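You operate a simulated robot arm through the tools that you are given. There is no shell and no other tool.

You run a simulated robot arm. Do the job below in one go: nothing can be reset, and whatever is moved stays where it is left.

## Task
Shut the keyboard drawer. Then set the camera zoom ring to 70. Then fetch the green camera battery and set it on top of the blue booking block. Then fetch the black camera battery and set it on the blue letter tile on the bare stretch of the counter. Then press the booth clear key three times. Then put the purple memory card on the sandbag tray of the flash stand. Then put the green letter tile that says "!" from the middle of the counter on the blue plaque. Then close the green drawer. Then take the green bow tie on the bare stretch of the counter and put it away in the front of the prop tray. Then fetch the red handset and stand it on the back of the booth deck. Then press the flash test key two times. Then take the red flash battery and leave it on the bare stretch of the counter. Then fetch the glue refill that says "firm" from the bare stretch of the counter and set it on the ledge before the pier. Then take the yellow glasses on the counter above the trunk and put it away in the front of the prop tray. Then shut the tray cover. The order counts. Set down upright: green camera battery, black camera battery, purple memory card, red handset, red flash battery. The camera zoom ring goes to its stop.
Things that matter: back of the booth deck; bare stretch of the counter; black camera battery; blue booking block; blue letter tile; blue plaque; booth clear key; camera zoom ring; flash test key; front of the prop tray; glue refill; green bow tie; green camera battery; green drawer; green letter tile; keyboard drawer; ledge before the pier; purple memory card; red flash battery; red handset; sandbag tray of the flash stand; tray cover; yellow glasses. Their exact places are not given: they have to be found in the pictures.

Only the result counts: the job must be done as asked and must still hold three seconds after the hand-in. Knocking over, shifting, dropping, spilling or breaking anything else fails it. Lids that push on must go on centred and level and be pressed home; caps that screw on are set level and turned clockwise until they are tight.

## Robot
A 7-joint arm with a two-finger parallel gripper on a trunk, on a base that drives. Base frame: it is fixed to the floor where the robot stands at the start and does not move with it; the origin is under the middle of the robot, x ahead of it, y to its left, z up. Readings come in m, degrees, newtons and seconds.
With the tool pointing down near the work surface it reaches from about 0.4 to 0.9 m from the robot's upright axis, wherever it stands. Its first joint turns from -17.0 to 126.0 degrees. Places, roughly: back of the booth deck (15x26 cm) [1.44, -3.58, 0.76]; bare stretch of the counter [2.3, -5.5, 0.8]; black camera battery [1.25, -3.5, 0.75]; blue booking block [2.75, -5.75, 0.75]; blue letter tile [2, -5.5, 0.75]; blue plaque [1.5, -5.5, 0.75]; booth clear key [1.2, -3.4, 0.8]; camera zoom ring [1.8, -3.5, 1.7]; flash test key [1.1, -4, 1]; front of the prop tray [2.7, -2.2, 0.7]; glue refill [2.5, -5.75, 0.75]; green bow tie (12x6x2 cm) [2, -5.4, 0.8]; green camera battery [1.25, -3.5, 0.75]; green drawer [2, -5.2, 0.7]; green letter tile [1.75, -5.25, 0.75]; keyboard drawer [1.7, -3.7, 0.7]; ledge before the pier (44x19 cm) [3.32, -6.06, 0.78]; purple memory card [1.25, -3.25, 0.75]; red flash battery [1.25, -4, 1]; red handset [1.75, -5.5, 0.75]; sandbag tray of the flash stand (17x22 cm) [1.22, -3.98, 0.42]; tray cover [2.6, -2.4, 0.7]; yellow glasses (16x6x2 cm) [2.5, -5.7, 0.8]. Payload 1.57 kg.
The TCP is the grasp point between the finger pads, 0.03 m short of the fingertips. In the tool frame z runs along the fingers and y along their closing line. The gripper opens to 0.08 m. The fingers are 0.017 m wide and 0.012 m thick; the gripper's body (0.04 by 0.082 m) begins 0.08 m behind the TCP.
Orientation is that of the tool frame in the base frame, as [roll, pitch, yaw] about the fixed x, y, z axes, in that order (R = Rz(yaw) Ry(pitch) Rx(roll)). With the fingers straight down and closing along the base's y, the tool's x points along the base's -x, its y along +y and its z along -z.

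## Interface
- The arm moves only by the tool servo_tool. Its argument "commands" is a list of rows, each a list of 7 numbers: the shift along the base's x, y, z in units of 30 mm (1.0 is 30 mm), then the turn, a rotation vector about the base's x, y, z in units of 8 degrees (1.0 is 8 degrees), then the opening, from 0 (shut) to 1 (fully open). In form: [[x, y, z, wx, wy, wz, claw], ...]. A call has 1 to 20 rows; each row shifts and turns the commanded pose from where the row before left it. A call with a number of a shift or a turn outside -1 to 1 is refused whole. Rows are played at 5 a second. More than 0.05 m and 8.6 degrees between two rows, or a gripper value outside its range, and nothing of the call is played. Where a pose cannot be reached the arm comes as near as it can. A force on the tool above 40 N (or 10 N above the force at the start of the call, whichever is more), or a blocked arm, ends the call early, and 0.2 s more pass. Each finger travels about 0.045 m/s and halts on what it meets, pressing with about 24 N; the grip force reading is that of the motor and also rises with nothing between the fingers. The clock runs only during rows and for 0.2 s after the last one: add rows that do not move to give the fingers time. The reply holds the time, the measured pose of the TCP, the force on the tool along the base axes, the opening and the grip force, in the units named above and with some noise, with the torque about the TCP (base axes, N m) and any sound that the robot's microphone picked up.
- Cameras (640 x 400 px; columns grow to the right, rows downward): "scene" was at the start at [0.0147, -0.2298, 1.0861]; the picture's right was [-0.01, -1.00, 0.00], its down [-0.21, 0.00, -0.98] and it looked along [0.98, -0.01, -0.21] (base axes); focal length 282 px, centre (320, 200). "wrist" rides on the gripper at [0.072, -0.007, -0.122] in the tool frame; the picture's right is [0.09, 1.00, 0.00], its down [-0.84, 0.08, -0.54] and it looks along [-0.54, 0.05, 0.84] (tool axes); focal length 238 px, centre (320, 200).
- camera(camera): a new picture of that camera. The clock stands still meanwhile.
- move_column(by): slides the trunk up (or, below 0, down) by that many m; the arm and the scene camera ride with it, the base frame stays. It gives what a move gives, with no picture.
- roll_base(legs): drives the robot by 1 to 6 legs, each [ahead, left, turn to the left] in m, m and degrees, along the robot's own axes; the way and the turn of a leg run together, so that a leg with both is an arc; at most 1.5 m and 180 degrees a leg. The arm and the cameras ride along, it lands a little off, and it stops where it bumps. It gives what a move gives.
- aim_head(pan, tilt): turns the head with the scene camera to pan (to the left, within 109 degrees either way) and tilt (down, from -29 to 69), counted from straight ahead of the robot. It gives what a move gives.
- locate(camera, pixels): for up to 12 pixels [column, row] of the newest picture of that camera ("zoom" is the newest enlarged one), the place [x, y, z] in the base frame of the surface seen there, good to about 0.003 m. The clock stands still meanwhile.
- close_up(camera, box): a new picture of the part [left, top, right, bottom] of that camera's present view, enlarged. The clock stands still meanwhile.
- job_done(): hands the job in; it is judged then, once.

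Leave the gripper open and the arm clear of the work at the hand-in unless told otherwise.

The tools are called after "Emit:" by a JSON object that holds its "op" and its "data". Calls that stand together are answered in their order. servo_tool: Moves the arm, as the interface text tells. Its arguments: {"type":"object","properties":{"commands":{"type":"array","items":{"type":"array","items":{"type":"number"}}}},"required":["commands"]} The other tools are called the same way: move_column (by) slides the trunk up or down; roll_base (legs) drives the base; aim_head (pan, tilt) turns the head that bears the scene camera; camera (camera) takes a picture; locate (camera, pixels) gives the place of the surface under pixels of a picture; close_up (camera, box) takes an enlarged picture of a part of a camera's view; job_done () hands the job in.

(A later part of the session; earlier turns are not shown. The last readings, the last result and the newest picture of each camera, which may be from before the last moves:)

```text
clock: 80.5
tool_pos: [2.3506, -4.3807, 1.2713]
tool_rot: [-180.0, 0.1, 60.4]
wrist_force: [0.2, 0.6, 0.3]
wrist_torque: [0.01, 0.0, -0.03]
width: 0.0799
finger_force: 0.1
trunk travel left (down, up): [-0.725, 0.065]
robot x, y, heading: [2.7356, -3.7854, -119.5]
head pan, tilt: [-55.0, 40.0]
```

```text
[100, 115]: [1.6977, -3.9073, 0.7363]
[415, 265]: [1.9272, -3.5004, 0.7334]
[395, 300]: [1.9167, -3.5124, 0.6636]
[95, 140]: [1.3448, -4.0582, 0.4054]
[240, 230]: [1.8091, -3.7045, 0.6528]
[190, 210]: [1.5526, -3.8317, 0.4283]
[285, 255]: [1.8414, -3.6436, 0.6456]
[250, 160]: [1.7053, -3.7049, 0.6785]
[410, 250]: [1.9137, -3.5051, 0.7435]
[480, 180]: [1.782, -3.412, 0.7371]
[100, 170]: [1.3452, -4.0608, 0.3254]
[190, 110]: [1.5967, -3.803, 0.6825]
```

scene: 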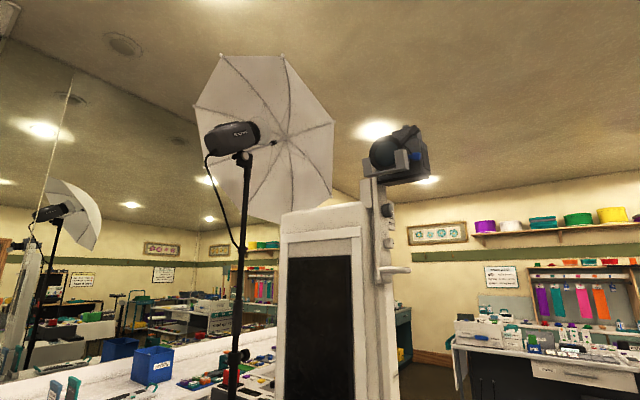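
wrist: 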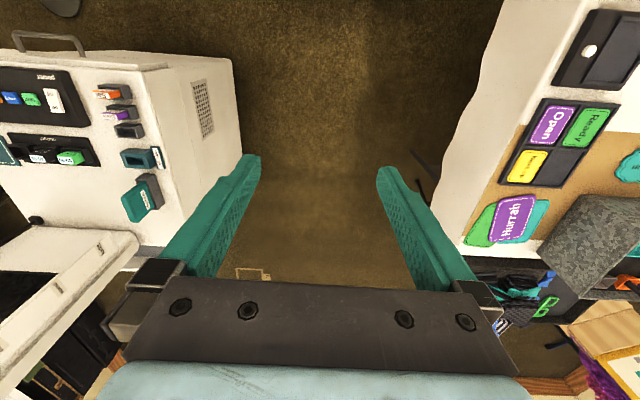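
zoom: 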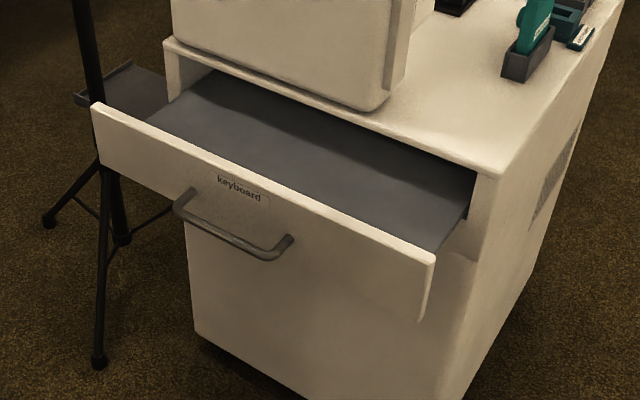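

Drawer panel spans (1.70,-3.91) to (1.93,-3.50), z 0.66–0.74, open ~16 cm. I turn right to face the booth and line up with the drawer's middle.

Emit:
{"op": "roll_base", "data": {"legs": [[0, 0, -90]]}}

Emit:
{"op": "roll_base", "data": {"legs": [[0, 0.38, 0]]}}

Emit:
{"op": "aim_head", "data": {"pan": 0, "tilt": 20}}

Emit:
{"op": "camera", "data": {"camera": "scene"}}

```text
clock: 84.8
tool_pos: [2.1386, -3.3905, 1.2712]
tool_rot: [-180.0, 0.1, -30.6]
wrist_force: [0.2, 0.9, 0.5]
wrist_torque: [0.0, 0.0, 0.01]
width: 0.08
finger_force: 0.2
trunk travel left (down, up): [-0.725, 0.065]
robot x, y, heading: [2.7299, -3.7803, 149.1]
head pan, tilt: [-55.0, 40.0]
```

```text
clock: 87.2
tool_pos: [1.9444, -3.7201, 1.2703]
tool_rot: [-179.9, 0.0, -30.4]
wrist_force: [0.5, -0.1, 0.1]
wrist_torque: [0.01, -0.03, -0.02]
width: 0.08
finger_force: 0.0
trunk travel left (down, up): [-0.725, 0.065]
robot x, y, heading: [2.5358, -4.1132, 149.7]
head pan, tilt: [-55.0, 40.0]
```

```text
clock: 88.4
tool_pos: [1.9442, -3.72, 1.2713]
tool_rot: [-179.9, 0.1, -30.6]
wrist_force: [-0.2, -0.3, 0.1]
wrist_torque: [0.0, 0.03, 0.0]
width: 0.08
finger_force: 0.1
trunk travel left (down, up): [-0.725, 0.065]
robot x, y, heading: [2.5324, -4.111, 149.4]
head pan, tilt: [0.0, 20.0]
```

```text
taken
```

scene: 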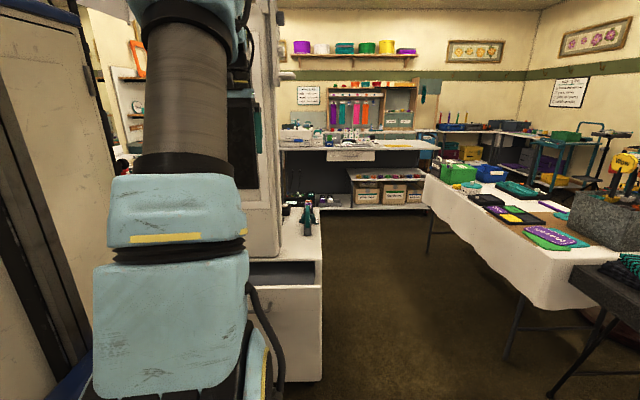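

Robot is centred on the drawer (v≈-2.29). I lower the trunk by 0.55 m so the closed fingers will meet the drawer panel at z≈0.72, and pull the arm back a little while shutting the gripper.

Emit:
{"op": "move_column", "data": {"by": -0.55}}

Emit:
{"op": "servo_tool", "data": {"commands": [[0.865, -0.5, 0, 0, 0, 0, 0], [0.865, -0.5, 0, 0, 0, 0, 0], [0.865, -0.5, 0, 0, 0, 0, 0], [0, 0, 0, 0, 0, 0, 0], [0, 0, 0, 0, 0, 0, 0]]}}

Emit:
{"op": "camera", "data": {"camera": "wrist"}}

```text
refused: -0.55 is not a number from -0.4 to 0.4
```

```text
clock: 89.6
tool_pos: [2.022, -3.763, 1.2702]
tool_rot: [-179.9, 0.0, -30.5]
wrist_force: [-0.4, 0.5, 0.0]
wrist_torque: [0.03, 0.01, 0.01]
width: 0.0001
finger_force: 14.5
trunk travel left (down, up): [-0.725, 0.065]
robot x, y, heading: [2.5338, -4.1069, 149.7]
head pan, tilt: [0.0, 20.0]
```

```text
taken
```

wrist: 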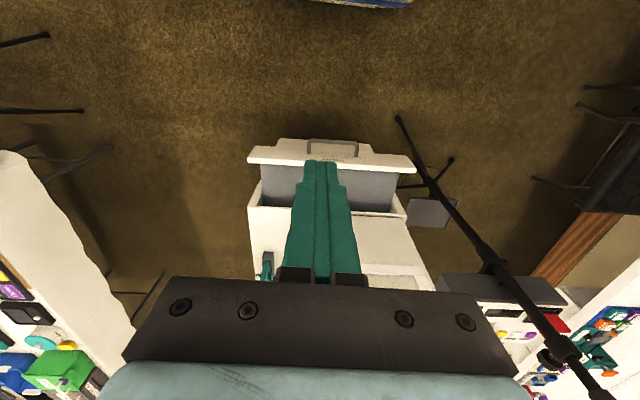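

The column step limit is 0.4 m. I lower in two steps.

Emit:
{"op": "move_column", "data": {"by": -0.4}}

Emit:
{"op": "move_column", "data": {"by": -0.15}}

Emit:
{"op": "camera", "data": {"camera": "wrist"}}

Emit:
{"op": "camera", "data": {"camera": "scene"}}

```text
clock: 93.5
tool_pos: [2.0211, -3.7645, 0.8704]
tool_rot: [-179.9, 0.1, -30.5]
wrist_force: [-0.6, 0.5, -0.4]
wrist_torque: [0.02, 0.0, 0.02]
width: 0.0
finger_force: 21.2
trunk travel left (down, up): [-0.325, 0.465]
robot x, y, heading: [2.5379, -4.1074, 149.7]
head pan, tilt: [0.0, 20.0]
```

```text
clock: 95.2
tool_pos: [2.0216, -3.7652, 0.7209]
tool_rot: [-179.9, 0.1, -30.5]
wrist_force: [-0.4, 0.1, -0.6]
wrist_torque: [-0.02, -0.04, -0.01]
width: 0.0002
finger_force: 21.2
trunk travel left (down, up): [-0.175, 0.615]
robot x, y, heading: [2.5384, -4.1101, 149.4]
head pan, tilt: [0.0, 20.0]
```

```text
taken
```

wrist: 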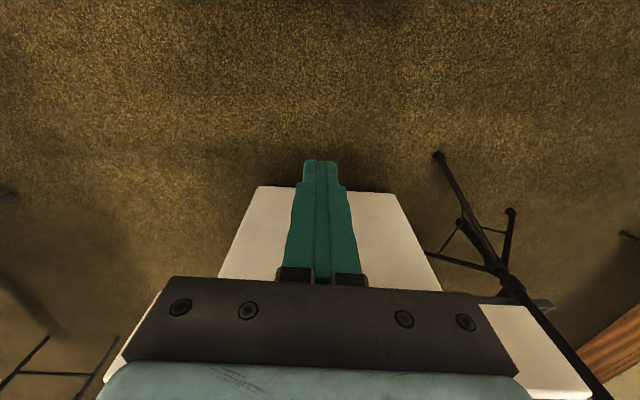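

```text
taken
```

scene: 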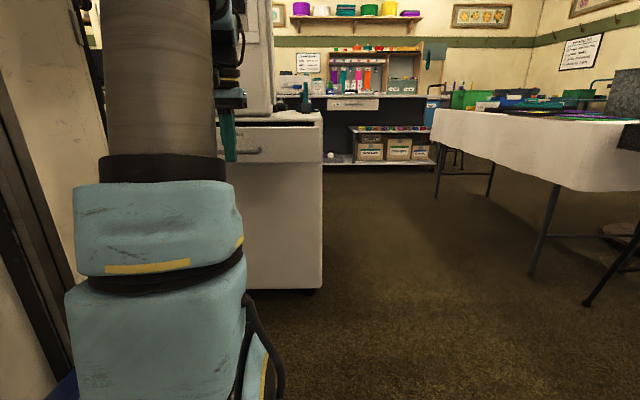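

Fingers are at drawer-panel height, u≈3.64 (panel at 3.42). I drive ahead 0.14 m, then push with the arm.

Emit:
{"op": "roll_base", "data": {"legs": [[0.14, 0.0, 0]]}}

Emit:
{"op": "servo_tool", "data": {"commands": [[-0.865, 0.5, 0, 0, 0, 0, 0], [-0.865, 0.5, 0, 0, 0, 0, 0], [-0.6, 0.35, 0, 0, 0, 0, 0], [-0.6, 0.35, 0, 0, 0, 0, 0], [-0.6, 0.35, 0, 0, 0, 0, 0], [-0.6, 0.35, 0, 0, 0, 0, 0]]}}

```text
clock: 96.5
tool_pos: [1.9018, -3.692, 0.7205]
tool_rot: [-179.9, 0.1, -30.5]
wrist_force: [0.3, 0.5, 0.4]
wrist_torque: [-0.02, -0.02, -0.04]
width: 0.0
finger_force: 21.3
trunk travel left (down, up): [-0.175, 0.615]
robot x, y, heading: [2.4198, -4.0397, 149.4]
head pan, tilt: [0.0, 20.0]
```

```text
clock: 98.0
tool_pos: [1.7767, -3.6201, 0.7201]
tool_rot: [-179.9, 0.1, -30.5]
wrist_force: [1.3, -1.6, 0.4]
wrist_torque: [0.0, 0.02, 0.01]
width: 0.0
finger_force: 21.6
trunk travel left (down, up): [-0.175, 0.615]
robot x, y, heading: [2.4222, -4.0355, 149.5]
head pan, tilt: [0.0, 20.0]
```

Light resistance: the drawer is moving. I keep pushing in small steps until it stops.

Emit:
{"op": "servo_tool", "data": {"commands": [[-0.5, 0.29, 0, 0, 0, 0, 0], [-0.5, 0.29, 0, 0, 0, 0, 0], [-0.4, 0.23, 0, 0, 0, 0, 0], [-0.4, 0.23, 0, 0, 0, 0, 0], [-0.3, 0.17, 0, 0, 0, 0, 0]]}}

Emit:
{"op": "camera", "data": {"camera": "scene"}}

```text
clock: 98.9
tool_pos: [1.7308, -3.5938, 0.7218]
tool_rot: [-179.8, -0.7, -30.1]
wrist_force: [19.2, -7.7, -0.4]
wrist_torque: [0.93, 2.13, 0.26]
width: 0.0001
finger_force: 21.3
trunk travel left (down, up): [-0.175, 0.615]
robot x, y, heading: [2.4177, -4.0402, 149.5]
head pan, tilt: [0.0, 20.0]
stopped in row 4: the force on the tool passed its limit at 92 N (the readings are from after the stop); the commanded pose is now the measured one
```

```text
taken
```

scene: 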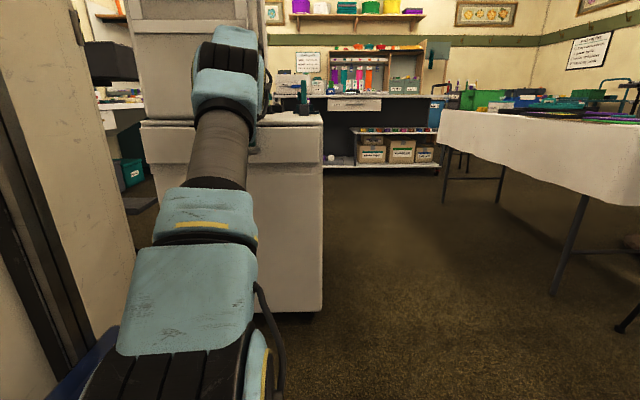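

The drawer hit its stop (peak force). I back off a little and check that it's flush.

Emit:
{"op": "servo_tool", "data": {"commands": [[0.865, -0.5, 0, 0, 0, 0, 0], [0.865, -0.5, 0, 0, 0, 0, 0], [0.865, -0.5, 0, 0, 0, 0, 0], [0.865, -0.5, 0, 0, 0, 0, 0]]}}

Emit:
{"op": "close_up", "data": {"camera": "scene", "box": [120, 90, 340, 230]}}

Emit:
{"op": "locate", "data": {"camera": "zoom", "pixels": [[580, 70], [580, 110], [590, 250], [450, 90], [450, 130], [500, 190]]}}

Emit:
{"op": "camera", "data": {"camera": "wrist"}}

```text
clock: 99.9
tool_pos: [1.8346, -3.6529, 0.7207]
tool_rot: [-179.8, -0.7, -30.4]
wrist_force: [0.2, -1.3, 0.0]
wrist_torque: [-0.01, -0.01, -0.02]
width: 0.0
finger_force: 21.6
trunk travel left (down, up): [-0.175, 0.615]
robot x, y, heading: [2.4181, -4.0398, 149.8]
head pan, tilt: [0.0, 20.0]
```

```text
2.86 times, centred on (230, 160) of scene
```

zoom: 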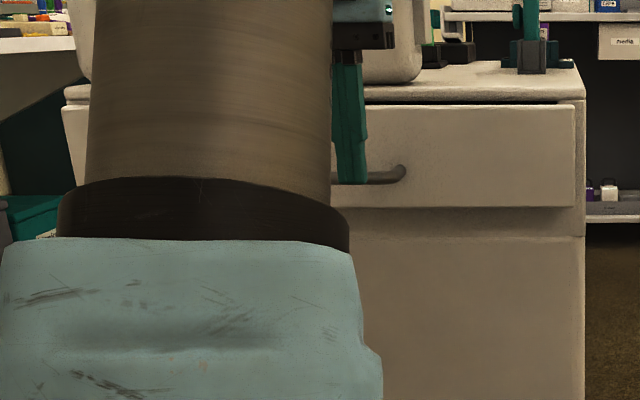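

```text
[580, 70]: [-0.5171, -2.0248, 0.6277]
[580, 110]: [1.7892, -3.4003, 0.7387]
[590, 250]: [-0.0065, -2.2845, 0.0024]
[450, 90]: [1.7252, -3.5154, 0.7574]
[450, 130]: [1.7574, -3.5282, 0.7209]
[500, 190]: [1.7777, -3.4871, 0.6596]
```

```text
taken
```

wrist: 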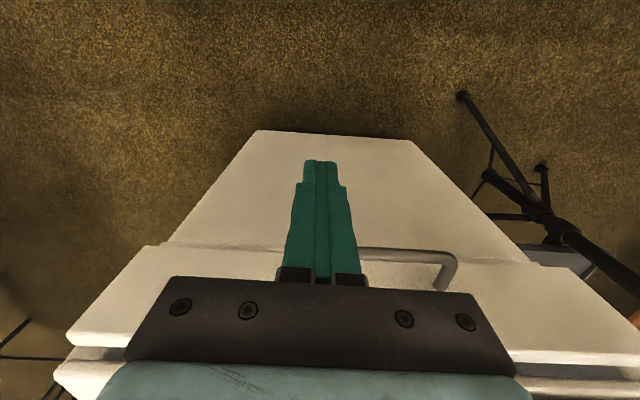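

The panel reads u≈3.29 vs cabinet edge 3.255. I check in the wrist view whether there is still a gap.

Emit:
{"op": "close_up", "data": {"camera": "wrist", "box": [40, 230, 200, 400]}}

Emit:
{"op": "locate", "data": {"camera": "wrist", "pixels": [[150, 248], [120, 290], [80, 338], [85, 352], [75, 365], [70, 385], [560, 300], [600, 340], [600, 362], [610, 385], [300, 140], [440, 240]]}}

```text
2.35 times, centred on (120, 315) of wrist
```

zoom: 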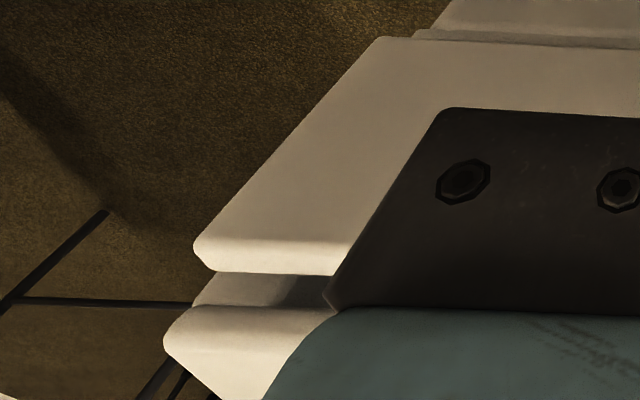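

```text
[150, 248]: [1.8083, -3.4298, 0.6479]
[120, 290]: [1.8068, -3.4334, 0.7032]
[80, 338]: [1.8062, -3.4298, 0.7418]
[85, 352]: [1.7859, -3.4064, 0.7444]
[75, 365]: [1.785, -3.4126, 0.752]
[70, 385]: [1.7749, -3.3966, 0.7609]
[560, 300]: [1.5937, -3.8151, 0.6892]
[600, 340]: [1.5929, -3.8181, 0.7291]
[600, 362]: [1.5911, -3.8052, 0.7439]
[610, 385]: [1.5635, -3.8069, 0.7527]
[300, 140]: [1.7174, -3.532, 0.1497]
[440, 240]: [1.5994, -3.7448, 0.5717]
```

The torque reading shows the earlier contact was ~0.11 m above the TCP: the hand met the screen column, not the drawer stop. The panel still stands ~2–3 cm out. I tilt the fingers forward (about 64°) so the fingertips lead, then push again gently.

Emit:
{"op": "servo_tool", "data": {"commands": [[0.3, -0.17, 0, 0.5, 0.865, 0, 0], [0.3, -0.17, 0, 0.5, 0.865, 0, 0], [0, 0, 0, 0.5, 0.865, 0, 0], [0, 0, 0, 0.5, 0.865, 0, 0], [0, 0, 0, 0.5, 0.865, 0, 0], [0, 0, 0, 0.5, 0.865, 0, 0], [0, 0, 0, 0.5, 0.865, 0, 0], [0, 0, 0, 0.5, 0.865, 0, 0], [0, 0, 0, 0, 0, 0, 0]]}}

Emit:
{"op": "camera", "data": {"camera": "scene"}}

Emit:
{"op": "camera", "data": {"camera": "wrist"}}

```text
clock: 101.9
tool_pos: [1.855, -3.6578, 0.72]
tool_rot: [-178.5, 57.9, -30.6]
wrist_force: [0.0, 0.4, 0.0]
wrist_torque: [0.0, -0.02, 0.0]
width: 0.0
finger_force: 21.5
out of reach, approached as far as the arm can: row 8
trunk travel left (down, up): [-0.175, 0.615]
robot x, y, heading: [2.4181, -4.0354, 149.3]
head pan, tilt: [0.0, 20.0]
```

```text
taken
```

scene: 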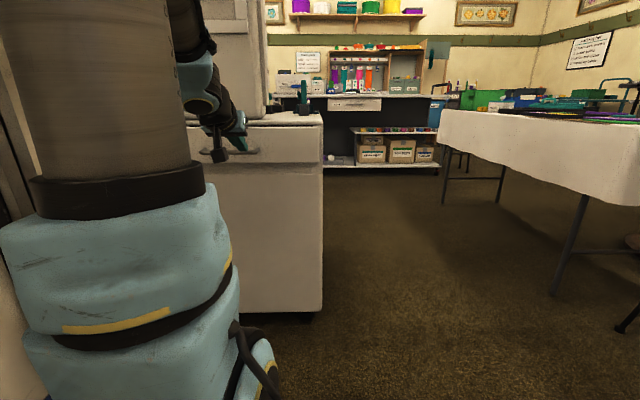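

```text
taken
```

wrist: 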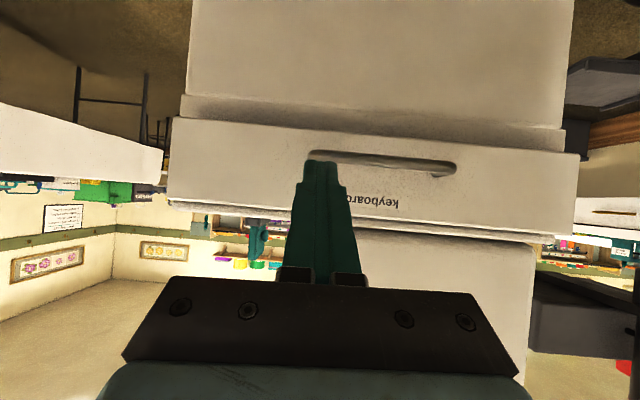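

The fingertips now point at the panel above its handle. I centre a little and push in with small steps.

Emit:
{"op": "servo_tool", "data": {"commands": [[-0.42, -0.72, 0, 0, 0, 0, 0], [-0.42, -0.72, 0, 0, 0, 0, 0], [-0.865, 0.5, 0, 0, 0, 0, 0], [-0.865, 0.5, 0, 0, 0, 0, 0], [-0.865, 0.5, 0, 0, 0, 0, 0], [-0.3, 0.17, 0, 0, 0, 0, 0], [-0.3, 0.17, 0, 0, 0, 0, 0], [-0.2, 0.115, 0, 0, 0, 0, 0], [-0.2, 0.115, 0, 0, 0, 0, 0], [-0.2, 0.115, 0, 0, 0, 0, 0], [-0.2, 0.115, 0, 0, 0, 0, 0]]}}

```text
clock: 104.3
tool_pos: [1.7112, -3.6317, 0.7192]
tool_rot: [-178.5, 57.8, -30.6]
wrist_force: [37.1, -15.0, 3.0]
wrist_torque: [0.01, -0.3, -0.09]
width: 0.0
finger_force: 20.9
trunk travel left (down, up): [-0.175, 0.615]
robot x, y, heading: [2.4181, -4.0416, 149.3]
head pan, tilt: [0.0, 20.0]
```

Firm resistance at fingertip u≈3.278 (40 N at the tip). I nudge slightly more to see whether it's the real stop.

Emit:
{"op": "servo_tool", "data": {"commands": [[-0.1, 0.06, 0, 0, 0, 0, 0], [0, 0, 0, 0, 0, 0, 0]]}}

Emit:
{"op": "servo_tool", "data": {"commands": [[0.6, -0.35, 0, 0, 0, 0, 0], [0.865, -0.5, 0, 0, 0, 0, 0], [0.865, -0.5, 0, 0, 0, 0, 0], [0.865, -0.5, 0, 0, 0, 0, 0]]}}

Emit:
{"op": "camera", "data": {"camera": "wrist"}}

Emit:
{"op": "locate", "data": {"camera": "wrist", "pixels": [[200, 150], [540, 180], [250, 190], [185, 190], [480, 205], [230, 90], [540, 110], [300, 60]]}}

```text
clock: 104.6
tool_pos: [1.7111, -3.6333, 0.7207]
tool_rot: [-178.5, 57.9, -30.5]
wrist_force: [19.0, -7.7, 6.5]
wrist_torque: [0.04, -0.04, -0.06]
width: 0.0
finger_force: 21.2
trunk travel left (down, up): [-0.175, 0.615]
robot x, y, heading: [2.4164, -4.0393, 149.6]
head pan, tilt: [0.0, 20.0]
stopped in row 1: the force on the tool passed its limit at 59 N (the readings are from after the stop); the commanded pose is now the measured one
```

```text
clock: 105.6
tool_pos: [1.8079, -3.6884, 0.717]
tool_rot: [-178.4, 57.6, -30.6]
wrist_force: [-0.3, -0.2, 0.5]
wrist_torque: [0.02, 0.0, 0.01]
width: 0.0
finger_force: 21.4
trunk travel left (down, up): [-0.175, 0.615]
robot x, y, heading: [2.4155, -4.0373, 149.8]
head pan, tilt: [0.0, 20.0]
```

```text
taken
```

wrist: 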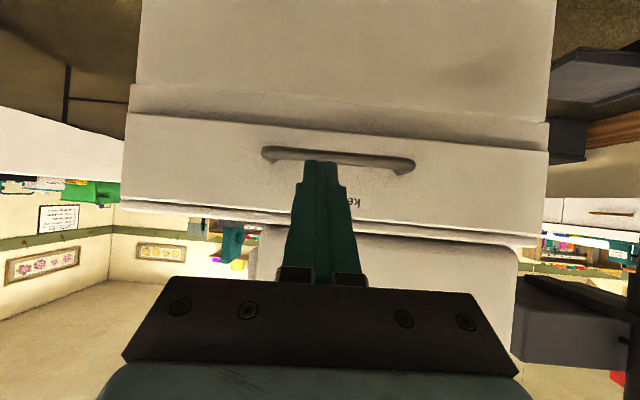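

```text
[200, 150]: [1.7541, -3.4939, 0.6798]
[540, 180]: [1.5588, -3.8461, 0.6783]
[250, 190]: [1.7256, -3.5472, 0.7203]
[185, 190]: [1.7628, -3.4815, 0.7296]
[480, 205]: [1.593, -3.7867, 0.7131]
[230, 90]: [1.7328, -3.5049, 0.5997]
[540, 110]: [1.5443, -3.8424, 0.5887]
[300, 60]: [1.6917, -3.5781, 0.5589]
```

The panel face is now just proud of the cabinet by its own thickness and didn't yield at ~59 N: the keyboard drawer is shut. Next the zoom ring: I back the robot off, raise the trunk and look at the camera.

Emit:
{"op": "roll_base", "data": {"legs": [[-0.25, 0.0, 0]]}}

Emit:
{"op": "move_column", "data": {"by": 0.4}}

Emit:
{"op": "move_column", "data": {"by": 0.2}}

Emit:
{"op": "aim_head", "data": {"pan": 0, "tilt": -12}}

Emit:
{"op": "camera", "data": {"camera": "scene"}}

```text
clock: 107.4
tool_pos: [2.0206, -3.8134, 0.7179]
tool_rot: [-178.5, 57.8, -30.5]
wrist_force: [-0.2, -0.2, -0.4]
wrist_torque: [0.0, -0.01, 0.0]
width: 0.0
finger_force: 21.2
trunk travel left (down, up): [-0.175, 0.615]
robot x, y, heading: [2.6322, -4.1658, 149.7]
head pan, tilt: [0.0, 20.0]
```

```text
clock: 111.3
tool_pos: [2.0214, -3.8152, 1.1188]
tool_rot: [-178.4, 57.8, -30.5]
wrist_force: [-0.1, -0.1, -0.5]
wrist_torque: [0.0, -0.01, 0.02]
width: 0.0
finger_force: 21.2
trunk travel left (down, up): [-0.575, 0.215]
robot x, y, heading: [2.6319, -4.1676, 149.3]
head pan, tilt: [0.0, 20.0]
```

```text
clock: 113.4
tool_pos: [2.0204, -3.8137, 1.3183]
tool_rot: [-178.4, 57.8, -30.5]
wrist_force: [0.8, -0.1, 0.4]
wrist_torque: [0.02, -0.02, 0.04]
width: 0.0
finger_force: 21.5
trunk travel left (down, up): [-0.775, 0.015]
robot x, y, heading: [2.6337, -4.1691, 149.7]
head pan, tilt: [0.0, 20.0]
```

```text
clock: 114.4
tool_pos: [2.0212, -3.8135, 1.3178]
tool_rot: [-178.4, 57.8, -30.5]
wrist_force: [0.4, -0.2, -0.3]
wrist_torque: [-0.02, -0.01, 0.0]
width: 0.0
finger_force: 21.5
trunk travel left (down, up): [-0.775, 0.015]
robot x, y, heading: [2.6328, -4.1673, 149.5]
head pan, tilt: [0.0, -12.0]
```

```text
taken
```

scene: 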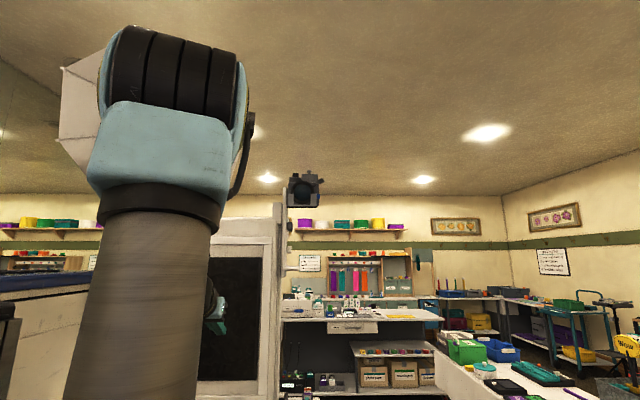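

Emit:
{"op": "close_up", "data": {"camera": "scene", "box": [273, 162, 337, 222]}}

Emit:
{"op": "locate", "data": {"camera": "zoom", "pixels": [[300, 200], [230, 200], [400, 100], [330, 140], [300, 260], [420, 220], [380, 250], [200, 260], [300, 130], [250, 290]]}}

```text
6.67 times, centred on (305, 192) of scene
```

zoom: 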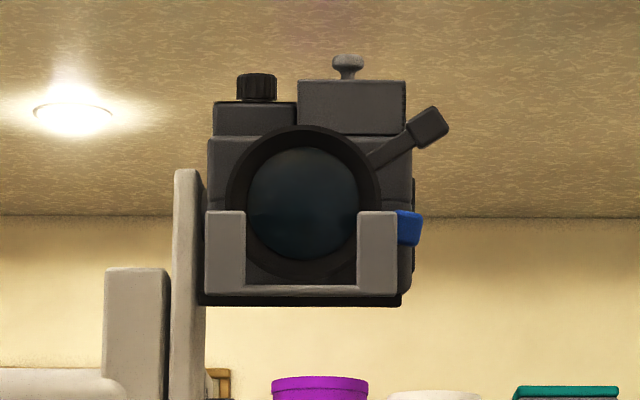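

```text
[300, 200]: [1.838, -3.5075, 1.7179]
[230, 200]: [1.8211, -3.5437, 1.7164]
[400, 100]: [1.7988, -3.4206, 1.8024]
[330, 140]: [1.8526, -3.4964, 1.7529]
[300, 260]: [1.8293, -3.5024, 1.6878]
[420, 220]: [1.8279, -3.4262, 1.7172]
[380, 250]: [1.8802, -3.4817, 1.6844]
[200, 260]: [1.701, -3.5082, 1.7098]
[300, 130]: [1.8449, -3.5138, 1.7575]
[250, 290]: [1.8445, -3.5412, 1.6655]
```

The lens has two levers: a black one up-right and a blue one at right. I need the ring's numbers, so I move to the side for a side view.

Emit:
{"op": "roll_base", "data": {"legs": [[0.3, -0.6, 0]]}}

Emit:
{"op": "aim_head", "data": {"pan": 40, "tilt": -15}}

Emit:
{"op": "camera", "data": {"camera": "scene"}}

```text
clock: 118.1
tool_pos: [2.0764, -3.1354, 1.3186]
tool_rot: [-178.6, 57.7, -30.8]
wrist_force: [0.2, -0.2, 0.7]
wrist_torque: [0.0, -0.03, 0.0]
width: 0.0003
finger_force: 21.1
trunk travel left (down, up): [-0.775, 0.015]
robot x, y, heading: [2.6803, -3.4938, 149.2]
head pan, tilt: [0.0, -12.0]
```

```text
clock: 119.2
tool_pos: [2.0748, -3.1342, 1.3182]
tool_rot: [-178.6, 57.7, -30.8]
wrist_force: [0.1, 0.6, -0.2]
wrist_torque: [0.01, 0.0, -0.02]
width: 0.0
finger_force: 20.7
trunk travel left (down, up): [-0.775, 0.015]
robot x, y, heading: [2.6888, -3.4881, 149.2]
head pan, tilt: [40.0, -15.0]
```

```text
taken
```

scene: 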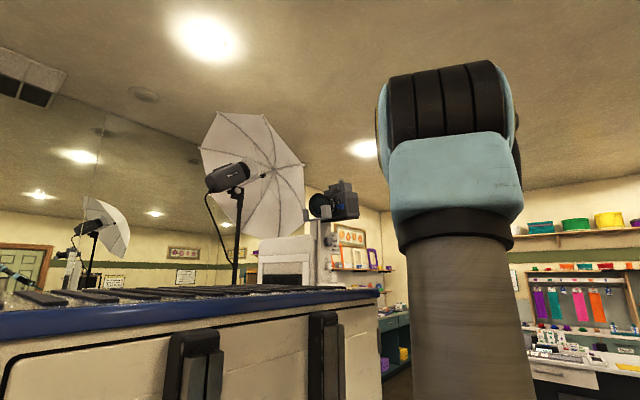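

The camera is visible above my trunk at (335,200). I zoom in on it.

Emit:
{"op": "close_up", "data": {"camera": "scene", "box": [300, 172, 372, 227]}}

Emit:
{"op": "close_up", "data": {"camera": "scene", "box": [318, 185, 346, 215]}}

```text
7.27 times, centred on (336, 200) of scene
```

zoom: 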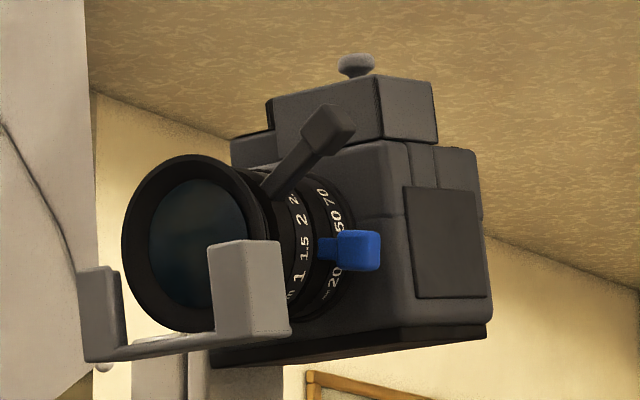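

```text
13.33 times, centred on (332, 200) of scene
```

zoom: 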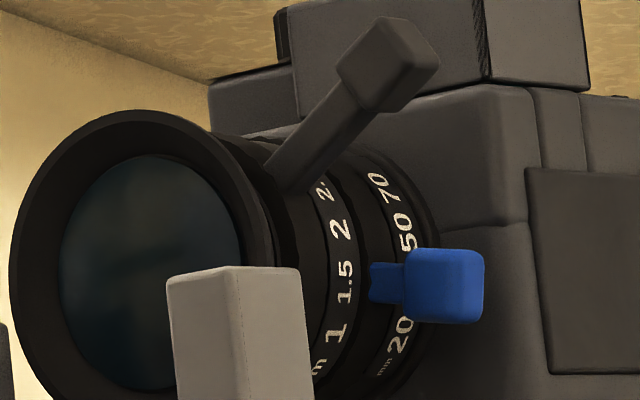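

The rear ring carries 20…50, 70 mm with the blue lever (zoom); the front ring is focus with the black lever. The lever sits near 35; 70 is up. I locate these points.

Emit:
{"op": "locate", "data": {"camera": "zoom", "pixels": [[445, 285], [475, 290], [440, 250], [440, 320], [380, 70], [400, 90], [345, 50], [386, 187], [408, 232], [400, 335], [380, 280], [300, 165]]}}

Emit:
{"op": "close_up", "data": {"camera": "scene", "box": [328, 190, 344, 206]}}

```text
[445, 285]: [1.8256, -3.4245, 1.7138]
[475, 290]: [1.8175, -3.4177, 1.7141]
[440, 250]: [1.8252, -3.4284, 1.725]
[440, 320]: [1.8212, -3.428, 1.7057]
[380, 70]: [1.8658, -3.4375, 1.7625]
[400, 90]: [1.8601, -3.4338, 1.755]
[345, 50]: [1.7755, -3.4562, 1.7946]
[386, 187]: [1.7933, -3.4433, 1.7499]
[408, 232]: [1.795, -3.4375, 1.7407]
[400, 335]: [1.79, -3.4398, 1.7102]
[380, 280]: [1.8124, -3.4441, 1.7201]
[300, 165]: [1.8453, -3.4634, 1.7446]
```

```text
16.00 times, centred on (336, 198) of scene
```

zoom: 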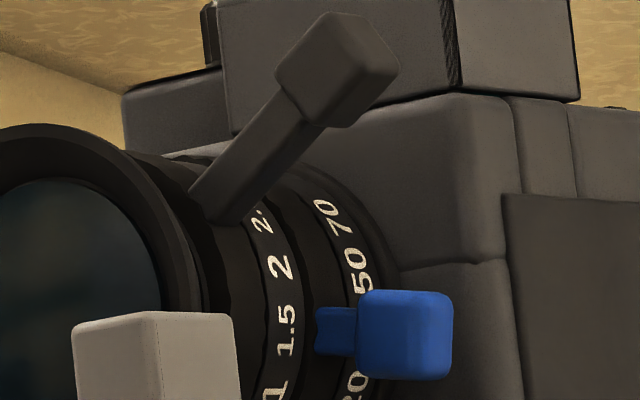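

Blue lever block: u≈3.29, v≈-2.045, z≈1.715; it must swing up ~45° to 70. I will approach from the side (fingers pointing toward -v) under the block, avoiding the black lever. First I rotate the tool: back to vertical, then rolled 88° sideways.

Emit:
{"op": "servo_tool", "data": {"commands": [[0, 0, 0, -0.502, -0.865, 0, 0], [0, 0, 0, -0.502, -0.865, 0, 0], [0, 0, 0, -0.502, -0.865, 0, 0], [0, 0, 0, -0.502, -0.865, 0, 0], [0, 0, 0, -0.502, -0.865, 0, 0], [0, 0, 0, -0.502, -0.865, 0, 0], [0, 0, 0, -0.502, -0.865, 0, 0], [0, 0, 0, -0.865, 0.502, 0, 0], [0, 0, 0, -0.865, 0.502, 0, 0], [0, 0, 0, -0.865, 0.502, 0, 0], [0, 0, 0, -0.865, 0.502, 0, 0], [0, 0, 0, -0.865, 0.502, 0, 0], [0, 0, 0, -0.865, 0.502, 0, 0], [0, 0, 0, -0.865, 0.502, 0, 0], [0, 0, 0, -0.865, 0.502, 0, 0]]}}

Emit:
{"op": "servo_tool", "data": {"commands": [[0, 0, 0.5, -0.865, 0.502, 0, 0], [0, 0, 0.5, -0.865, 0.502, 0, 0], [0, 0, 0.5, -0.865, 0.502, 0, 0], [0, 0, 1, 0, 0, 0, 0], [0, 0, 1, 0, 0, 0, 0]]}}

```text
clock: 122.4
tool_pos: [2.0758, -3.1372, 1.3172]
tool_rot: [117.8, 0.5, -31.9]
wrist_force: [-0.3, 0.4, -0.1]
wrist_torque: [0.0, -0.03, -0.02]
width: 0.0002
finger_force: 21.5
trunk travel left (down, up): [-0.775, 0.015]
robot x, y, heading: [2.6862, -3.4904, 149.0]
head pan, tilt: [40.0, -15.0]
```

```text
clock: 123.6
tool_pos: [2.0755, -3.1354, 1.4216]
tool_rot: [93.9, -0.3, -31.9]
wrist_force: [-0.9, -0.6, -0.4]
wrist_torque: [0.0, -0.01, 0.05]
width: 0.0
finger_force: 21.4
trunk travel left (down, up): [-0.775, 0.015]
robot x, y, heading: [2.6878, -3.4919, 149.3]
head pan, tilt: [40.0, -15.0]
```

The sideways pose works. I raise the tool towards z≈1.67 while staying clear to the side.

Emit:
{"op": "servo_tool", "data": {"commands": [[0, 0, 1, 0, 0, 0, 0], [0, 0, 1, 0, 0, 0, 0], [0, 0, 1, 0, 0, 0, 0], [0, 0, 1, 0, 0, 0, 0], [0, 0, 1, 0, 0, 0, 0], [0, 0, 1, 0, 0, 0, 0], [0, 0, 1, 0, 0, 0, 0], [0, 0, 1, 0, 0, 0, 0]]}}

Emit:
{"op": "camera", "data": {"camera": "wrist"}}

Emit:
{"op": "camera", "data": {"camera": "scene"}}

```text
clock: 125.4
tool_pos: [2.0762, -3.135, 1.6639]
tool_rot: [93.9, -0.4, -31.8]
wrist_force: [1.1, 0.8, -0.2]
wrist_torque: [0.0, 0.0, 0.04]
width: 0.0
finger_force: 21.0
trunk travel left (down, up): [-0.775, 0.015]
robot x, y, heading: [2.6839, -3.4936, 149.5]
head pan, tilt: [40.0, -15.0]
```

```text
taken
```

wrist: 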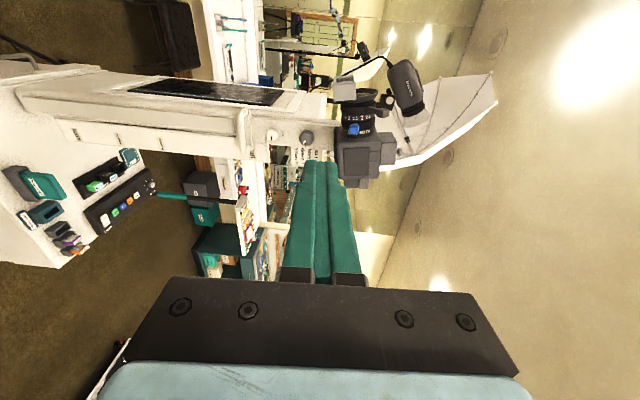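

```text
taken
```

scene: 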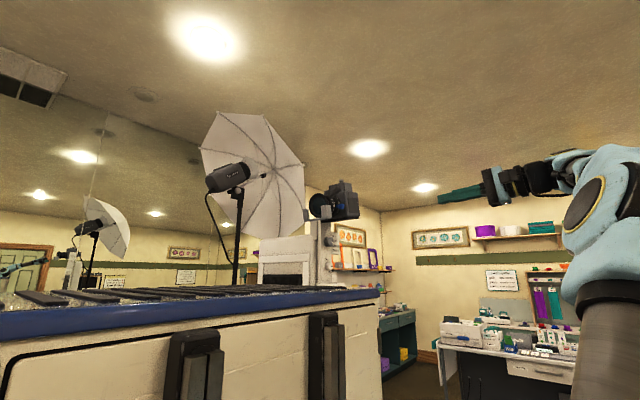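

Both the hand and the camera are in view. I zoom the wrist picture on the lens for exact places.

Emit:
{"op": "close_up", "data": {"camera": "wrist", "box": [310, 70, 420, 200]}}

Emit:
{"op": "locate", "data": {"camera": "zoom", "pixels": [[213, 293], [190, 295], [235, 290], [215, 270], [215, 315], [215, 230], [370, 150], [250, 350], [180, 130], [215, 340]]}}

```text
3.08 times, centred on (365, 135) of wrist
```

zoom: 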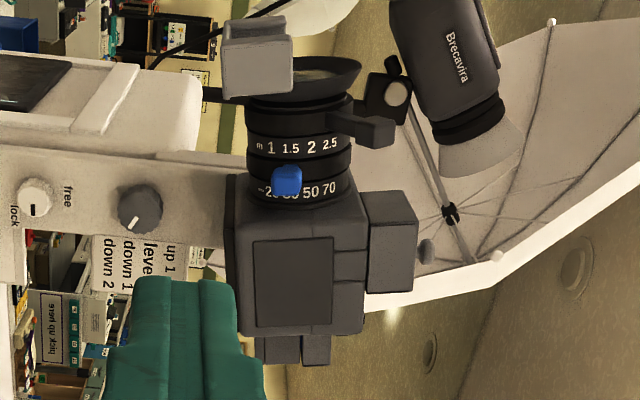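

```text
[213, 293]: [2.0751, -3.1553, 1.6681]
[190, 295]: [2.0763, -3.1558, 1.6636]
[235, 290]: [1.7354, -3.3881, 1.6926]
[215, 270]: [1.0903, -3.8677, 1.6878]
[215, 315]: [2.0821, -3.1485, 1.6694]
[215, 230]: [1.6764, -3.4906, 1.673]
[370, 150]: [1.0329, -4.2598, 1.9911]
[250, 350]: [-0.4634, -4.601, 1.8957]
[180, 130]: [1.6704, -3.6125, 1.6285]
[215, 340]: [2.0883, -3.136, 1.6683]
```

I read the side view: image right = up. I locate the blue block and neighbours precisely.

Emit:
{"op": "close_up", "data": {"camera": "wrist", "box": [335, 85, 395, 150]}}

Emit:
{"op": "locate", "data": {"camera": "zoom", "pixels": [[250, 280], [225, 280], [275, 280], [250, 255], [250, 305], [340, 290], [410, 180], [340, 130], [440, 140], [160, 20], [300, 340], [260, 340]]}}

```text
6.15 times, centred on (365, 118) of wrist
```

zoom: 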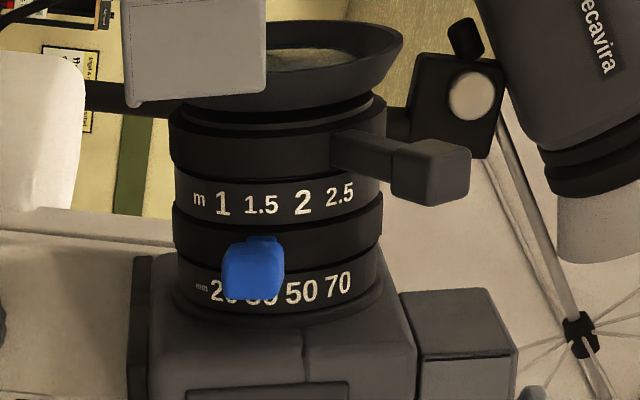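

```text
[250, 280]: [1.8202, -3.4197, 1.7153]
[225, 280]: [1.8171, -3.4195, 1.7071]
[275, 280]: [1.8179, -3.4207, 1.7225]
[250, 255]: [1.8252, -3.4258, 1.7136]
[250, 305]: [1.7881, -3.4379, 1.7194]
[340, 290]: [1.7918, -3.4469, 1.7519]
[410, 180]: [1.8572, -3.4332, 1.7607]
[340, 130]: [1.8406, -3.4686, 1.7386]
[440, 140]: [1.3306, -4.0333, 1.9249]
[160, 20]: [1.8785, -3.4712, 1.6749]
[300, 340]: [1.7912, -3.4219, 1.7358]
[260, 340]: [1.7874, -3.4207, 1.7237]
```

Blue block spans z 1.705–1.725 at u 3.28–3.30; the ring surface is at v≈-2.075. I bring the base closer (ahead 0.07, left 0.27) so the fingertips stop well short of the lever.

Emit:
{"op": "roll_base", "data": {"legs": [[0.07, 0.27, 0]]}}

Emit:
{"op": "camera", "data": {"camera": "wrist"}}

```text
clock: 127.4
tool_pos: [1.8781, -3.3353, 1.663]
tool_rot: [93.9, -0.4, -31.8]
wrist_force: [0.3, 0.4, -0.7]
wrist_torque: [0.02, 0.01, -0.02]
width: 0.0
finger_force: 20.6
trunk travel left (down, up): [-0.775, 0.015]
robot x, y, heading: [2.4859, -3.6922, 149.5]
head pan, tilt: [40.0, -15.0]
```

```text
taken
```

wrist: 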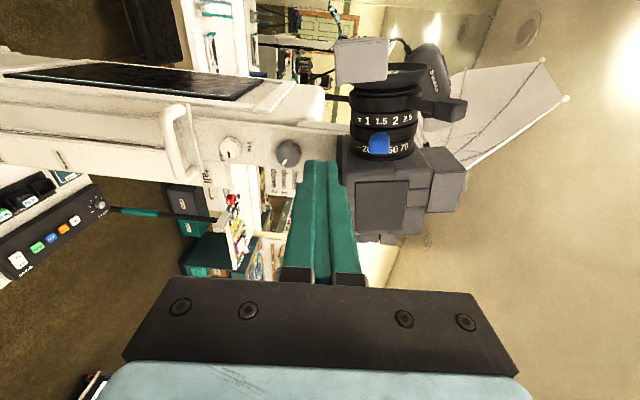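

Fingertips are 7 cm from the lever, at z 1.663. I move in under the block with four small rows.

Emit:
{"op": "servo_tool", "data": {"commands": [[-0.43, -0.657, 0.1, 0, 0, 0, 0], [-0.43, -0.657, 0.1, 0, 0, 0, 0], [-0.43, -0.657, 0.1, 0, 0, 0, 0], [-0.43, -0.657, 0.1, 0, 0, 0, 0], [0, 0, 0, 0, 0, 0, 0]]}}

Emit:
{"op": "camera", "data": {"camera": "wrist"}}

Emit:
{"op": "close_up", "data": {"camera": "scene", "box": [190, 130, 400, 260]}}

```text
clock: 128.6
tool_pos: [1.8246, -3.4141, 1.6753]
tool_rot: [93.9, -0.4, -31.7]
wrist_force: [-0.1, -0.3, -0.1]
wrist_torque: [-0.02, -0.06, 0.04]
width: 0.0
finger_force: 21.1
trunk travel left (down, up): [-0.775, 0.015]
robot x, y, heading: [2.4889, -3.6898, 149.6]
head pan, tilt: [40.0, -15.0]
```

```text
taken
```

wrist: 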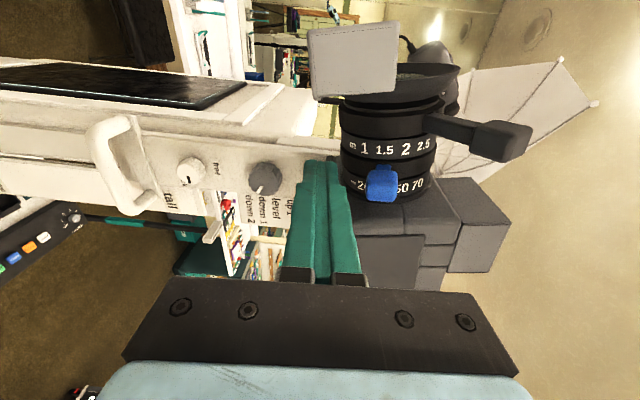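

```text
3.05 times, centred on (295, 195) of scene
```

zoom: 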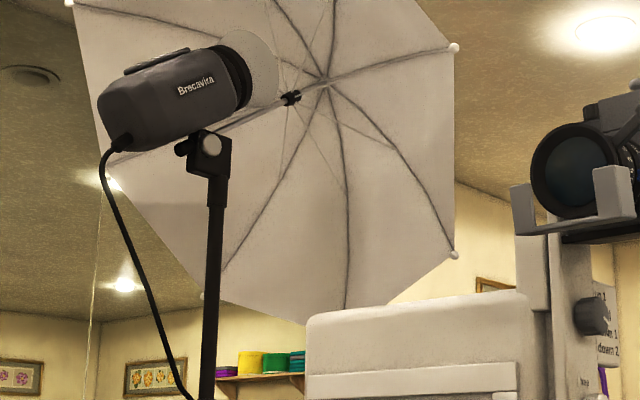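

Fingertips are just under the blue block (matches my projection). I lift in 6 mm steps.

Emit:
{"op": "servo_tool", "data": {"commands": [[0, 0, 0.2, 0, 0, 0, 0], [0, 0, 0.2, 0, 0, 0, 0], [0, 0, 0.2, 0, 0, 0, 0], [0, 0, 0.2, 0, 0, 0, 0], [0, 0, 0.2, 0, 0, 0, 0], [0, 0, 0.2, 0, 0, 0, 0], [0, 0, 0.2, 0, 0, 0, 0]]}}

Emit:
{"op": "camera", "data": {"camera": "wrist"}}

```text
clock: 130.2
tool_pos: [1.8253, -3.4131, 1.7159]
tool_rot: [94.0, -0.3, -31.7]
wrist_force: [-1.5, -0.3, -1.2]
wrist_torque: [0.03, -0.04, -0.04]
width: 0.0001
finger_force: 21.0
trunk travel left (down, up): [-0.775, 0.015]
robot x, y, heading: [2.4877, -3.6916, 149.6]
head pan, tilt: [40.0, -15.0]
```

```text
taken
```

wrist: 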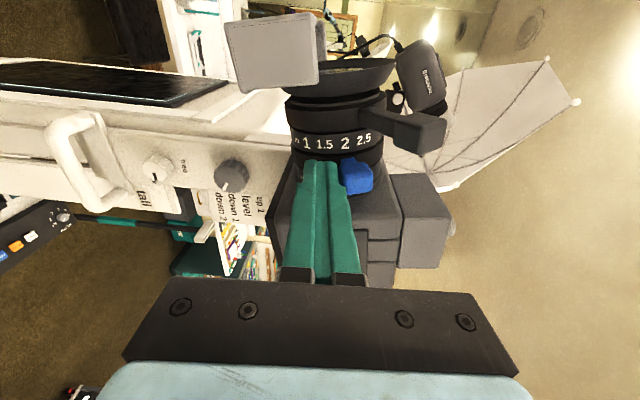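

The lever is riding up on the fingers. I continue in smaller steps and check.

Emit:
{"op": "servo_tool", "data": {"commands": [[0, 0, 0.15, 0, 0, 0, 0], [0, 0, 0.15, 0, 0, 0, 0], [0, 0, 0.15, 0, 0, 0, 0], [0, 0, 0.15, 0, 0, 0, 0]]}}

Emit:
{"op": "close_up", "data": {"camera": "wrist", "box": [260, 100, 420, 220]}}

Emit:
{"op": "close_up", "data": {"camera": "scene", "box": [350, 130, 520, 250]}}

```text
clock: 131.2
tool_pos: [1.8265, -3.4192, 1.7258]
tool_rot: [93.9, -0.4, -31.6]
wrist_force: [-0.2, 0.0, 0.3]
wrist_torque: [0.01, -0.02, -0.03]
width: 0.0
finger_force: 21.1
out of reach, approached as far as the arm can: row 2, 3, 4
trunk travel left (down, up): [-0.775, 0.015]
robot x, y, heading: [2.4906, -3.6914, 149.6]
head pan, tilt: [40.0, -15.0]
```

```text
3.33 times, centred on (340, 160) of wrist
```

zoom: 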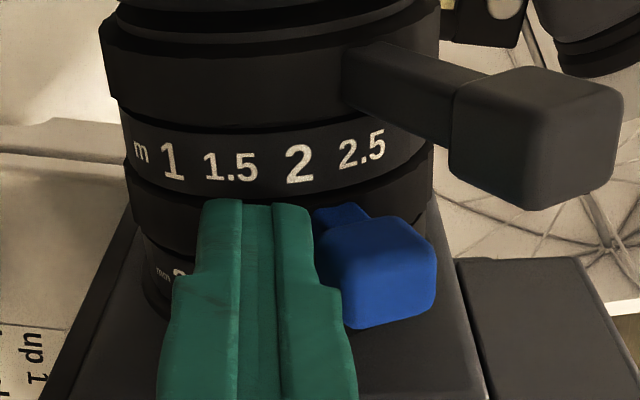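

```text
3.33 times, centred on (435, 190) of scene
```

zoom: 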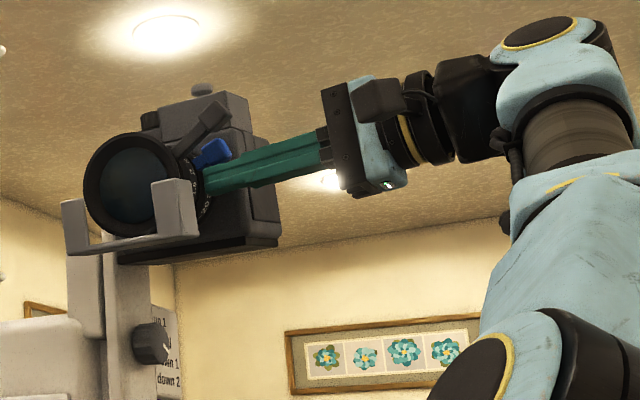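

The arm reached its limit at z 1.726. I use the remaining 1.5 cm of the trunk to push the lever further up.

Emit:
{"op": "move_column", "data": {"by": 0.014}}

Emit:
{"op": "close_up", "data": {"camera": "wrist", "box": [260, 100, 420, 220]}}

Emit:
{"op": "close_up", "data": {"camera": "scene", "box": [360, 150, 440, 210]}}

```text
clock: 131.8
tool_pos: [1.8262, -3.4186, 1.7373]
tool_rot: [94.1, -0.4, -31.6]
wrist_force: [7.5, -2.2, -15.4]
wrist_torque: [0.45, -0.07, 0.2]
width: 0.0001
finger_force: 21.9
trunk travel left (down, up): [-0.789, 0.001]
robot x, y, heading: [2.4885, -3.6902, 149.4]
head pan, tilt: [40.0, -15.0]
```

```text
3.33 times, centred on (340, 160) of wrist
```

zoom: 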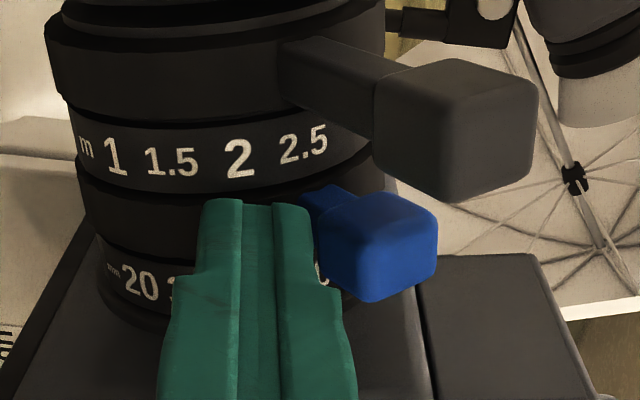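

```text
6.67 times, centred on (400, 180) of scene
```

zoom: 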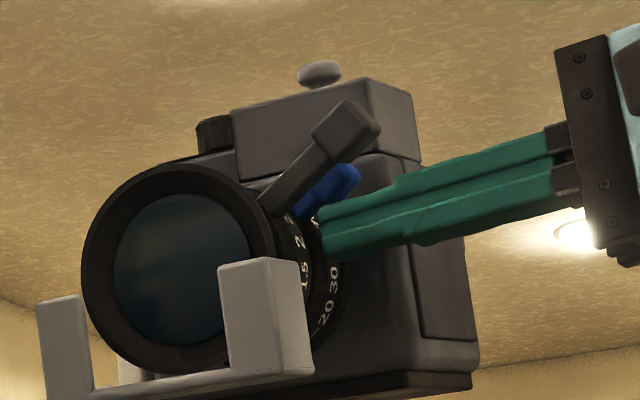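

I feel 15 N upward push now, likely the stop. I lower slightly, withdraw sideways and read the scale.

Emit:
{"op": "servo_tool", "data": {"commands": [[0, 0, -0.3, 0, 0, 0, 0], [0, 0, -0.5, 0, 0, 0, 0], [0.25, 0.43, 0, 0, 0, 0, 0], [0.5, 0.865, 0, 0, 0, 0, 0], [0.5, 0.865, 0, 0, 0, 0, 0], [0.5, 0.865, 0, 0, 0, 0, 0], [0, 0, 0, 0, 0, 0, 0]]}}

Emit:
{"op": "camera", "data": {"camera": "wrist"}}

Emit:
{"op": "close_up", "data": {"camera": "scene", "box": [360, 150, 420, 210]}}

```text
clock: 133.4
tool_pos: [1.871, -3.3253, 1.7213]
tool_rot: [93.9, -0.3, -31.7]
wrist_force: [0.5, 0.0, 0.3]
wrist_torque: [-0.01, -0.02, 0.01]
width: 0.0
finger_force: 21.2
out of reach, approached as far as the arm can: row 1, 2, 6
trunk travel left (down, up): [-0.789, 0.001]
robot x, y, heading: [2.4917, -3.6878, 149.7]
head pan, tilt: [40.0, -15.0]
```

```text
taken
```

wrist: 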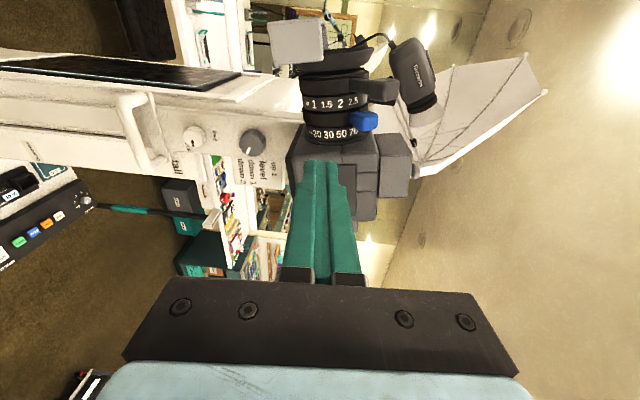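

```text
6.67 times, centred on (390, 180) of scene
```

zoom: 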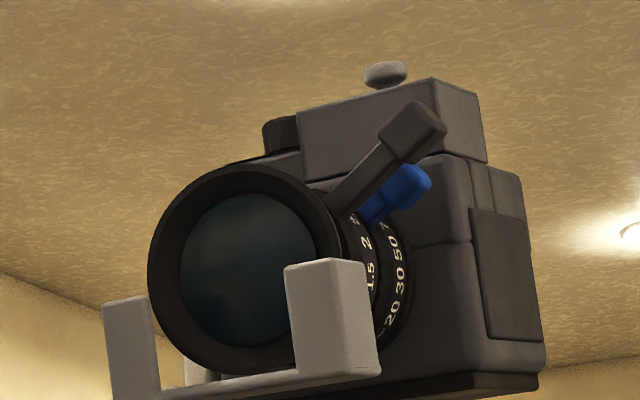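

Emit:
{"op": "close_up", "data": {"camera": "wrist", "box": [290, 70, 410, 160]}}

Emit:
{"op": "locate", "data": {"camera": "zoom", "pixels": [[395, 260], [370, 260], [410, 240], [350, 345], [300, 345], [240, 345], [150, 345], [420, 280], [480, 110], [430, 110]]}}

```text
4.44 times, centred on (350, 115) of wrist
```

zoom: 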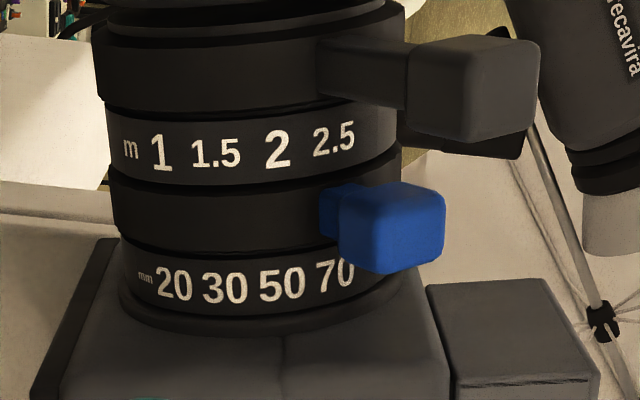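

```text
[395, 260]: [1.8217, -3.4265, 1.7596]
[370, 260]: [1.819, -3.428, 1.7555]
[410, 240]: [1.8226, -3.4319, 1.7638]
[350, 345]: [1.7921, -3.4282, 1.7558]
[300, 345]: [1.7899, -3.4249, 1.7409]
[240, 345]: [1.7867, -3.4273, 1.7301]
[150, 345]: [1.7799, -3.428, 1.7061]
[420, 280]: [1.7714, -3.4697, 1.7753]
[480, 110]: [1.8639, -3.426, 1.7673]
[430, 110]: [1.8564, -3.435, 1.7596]
```

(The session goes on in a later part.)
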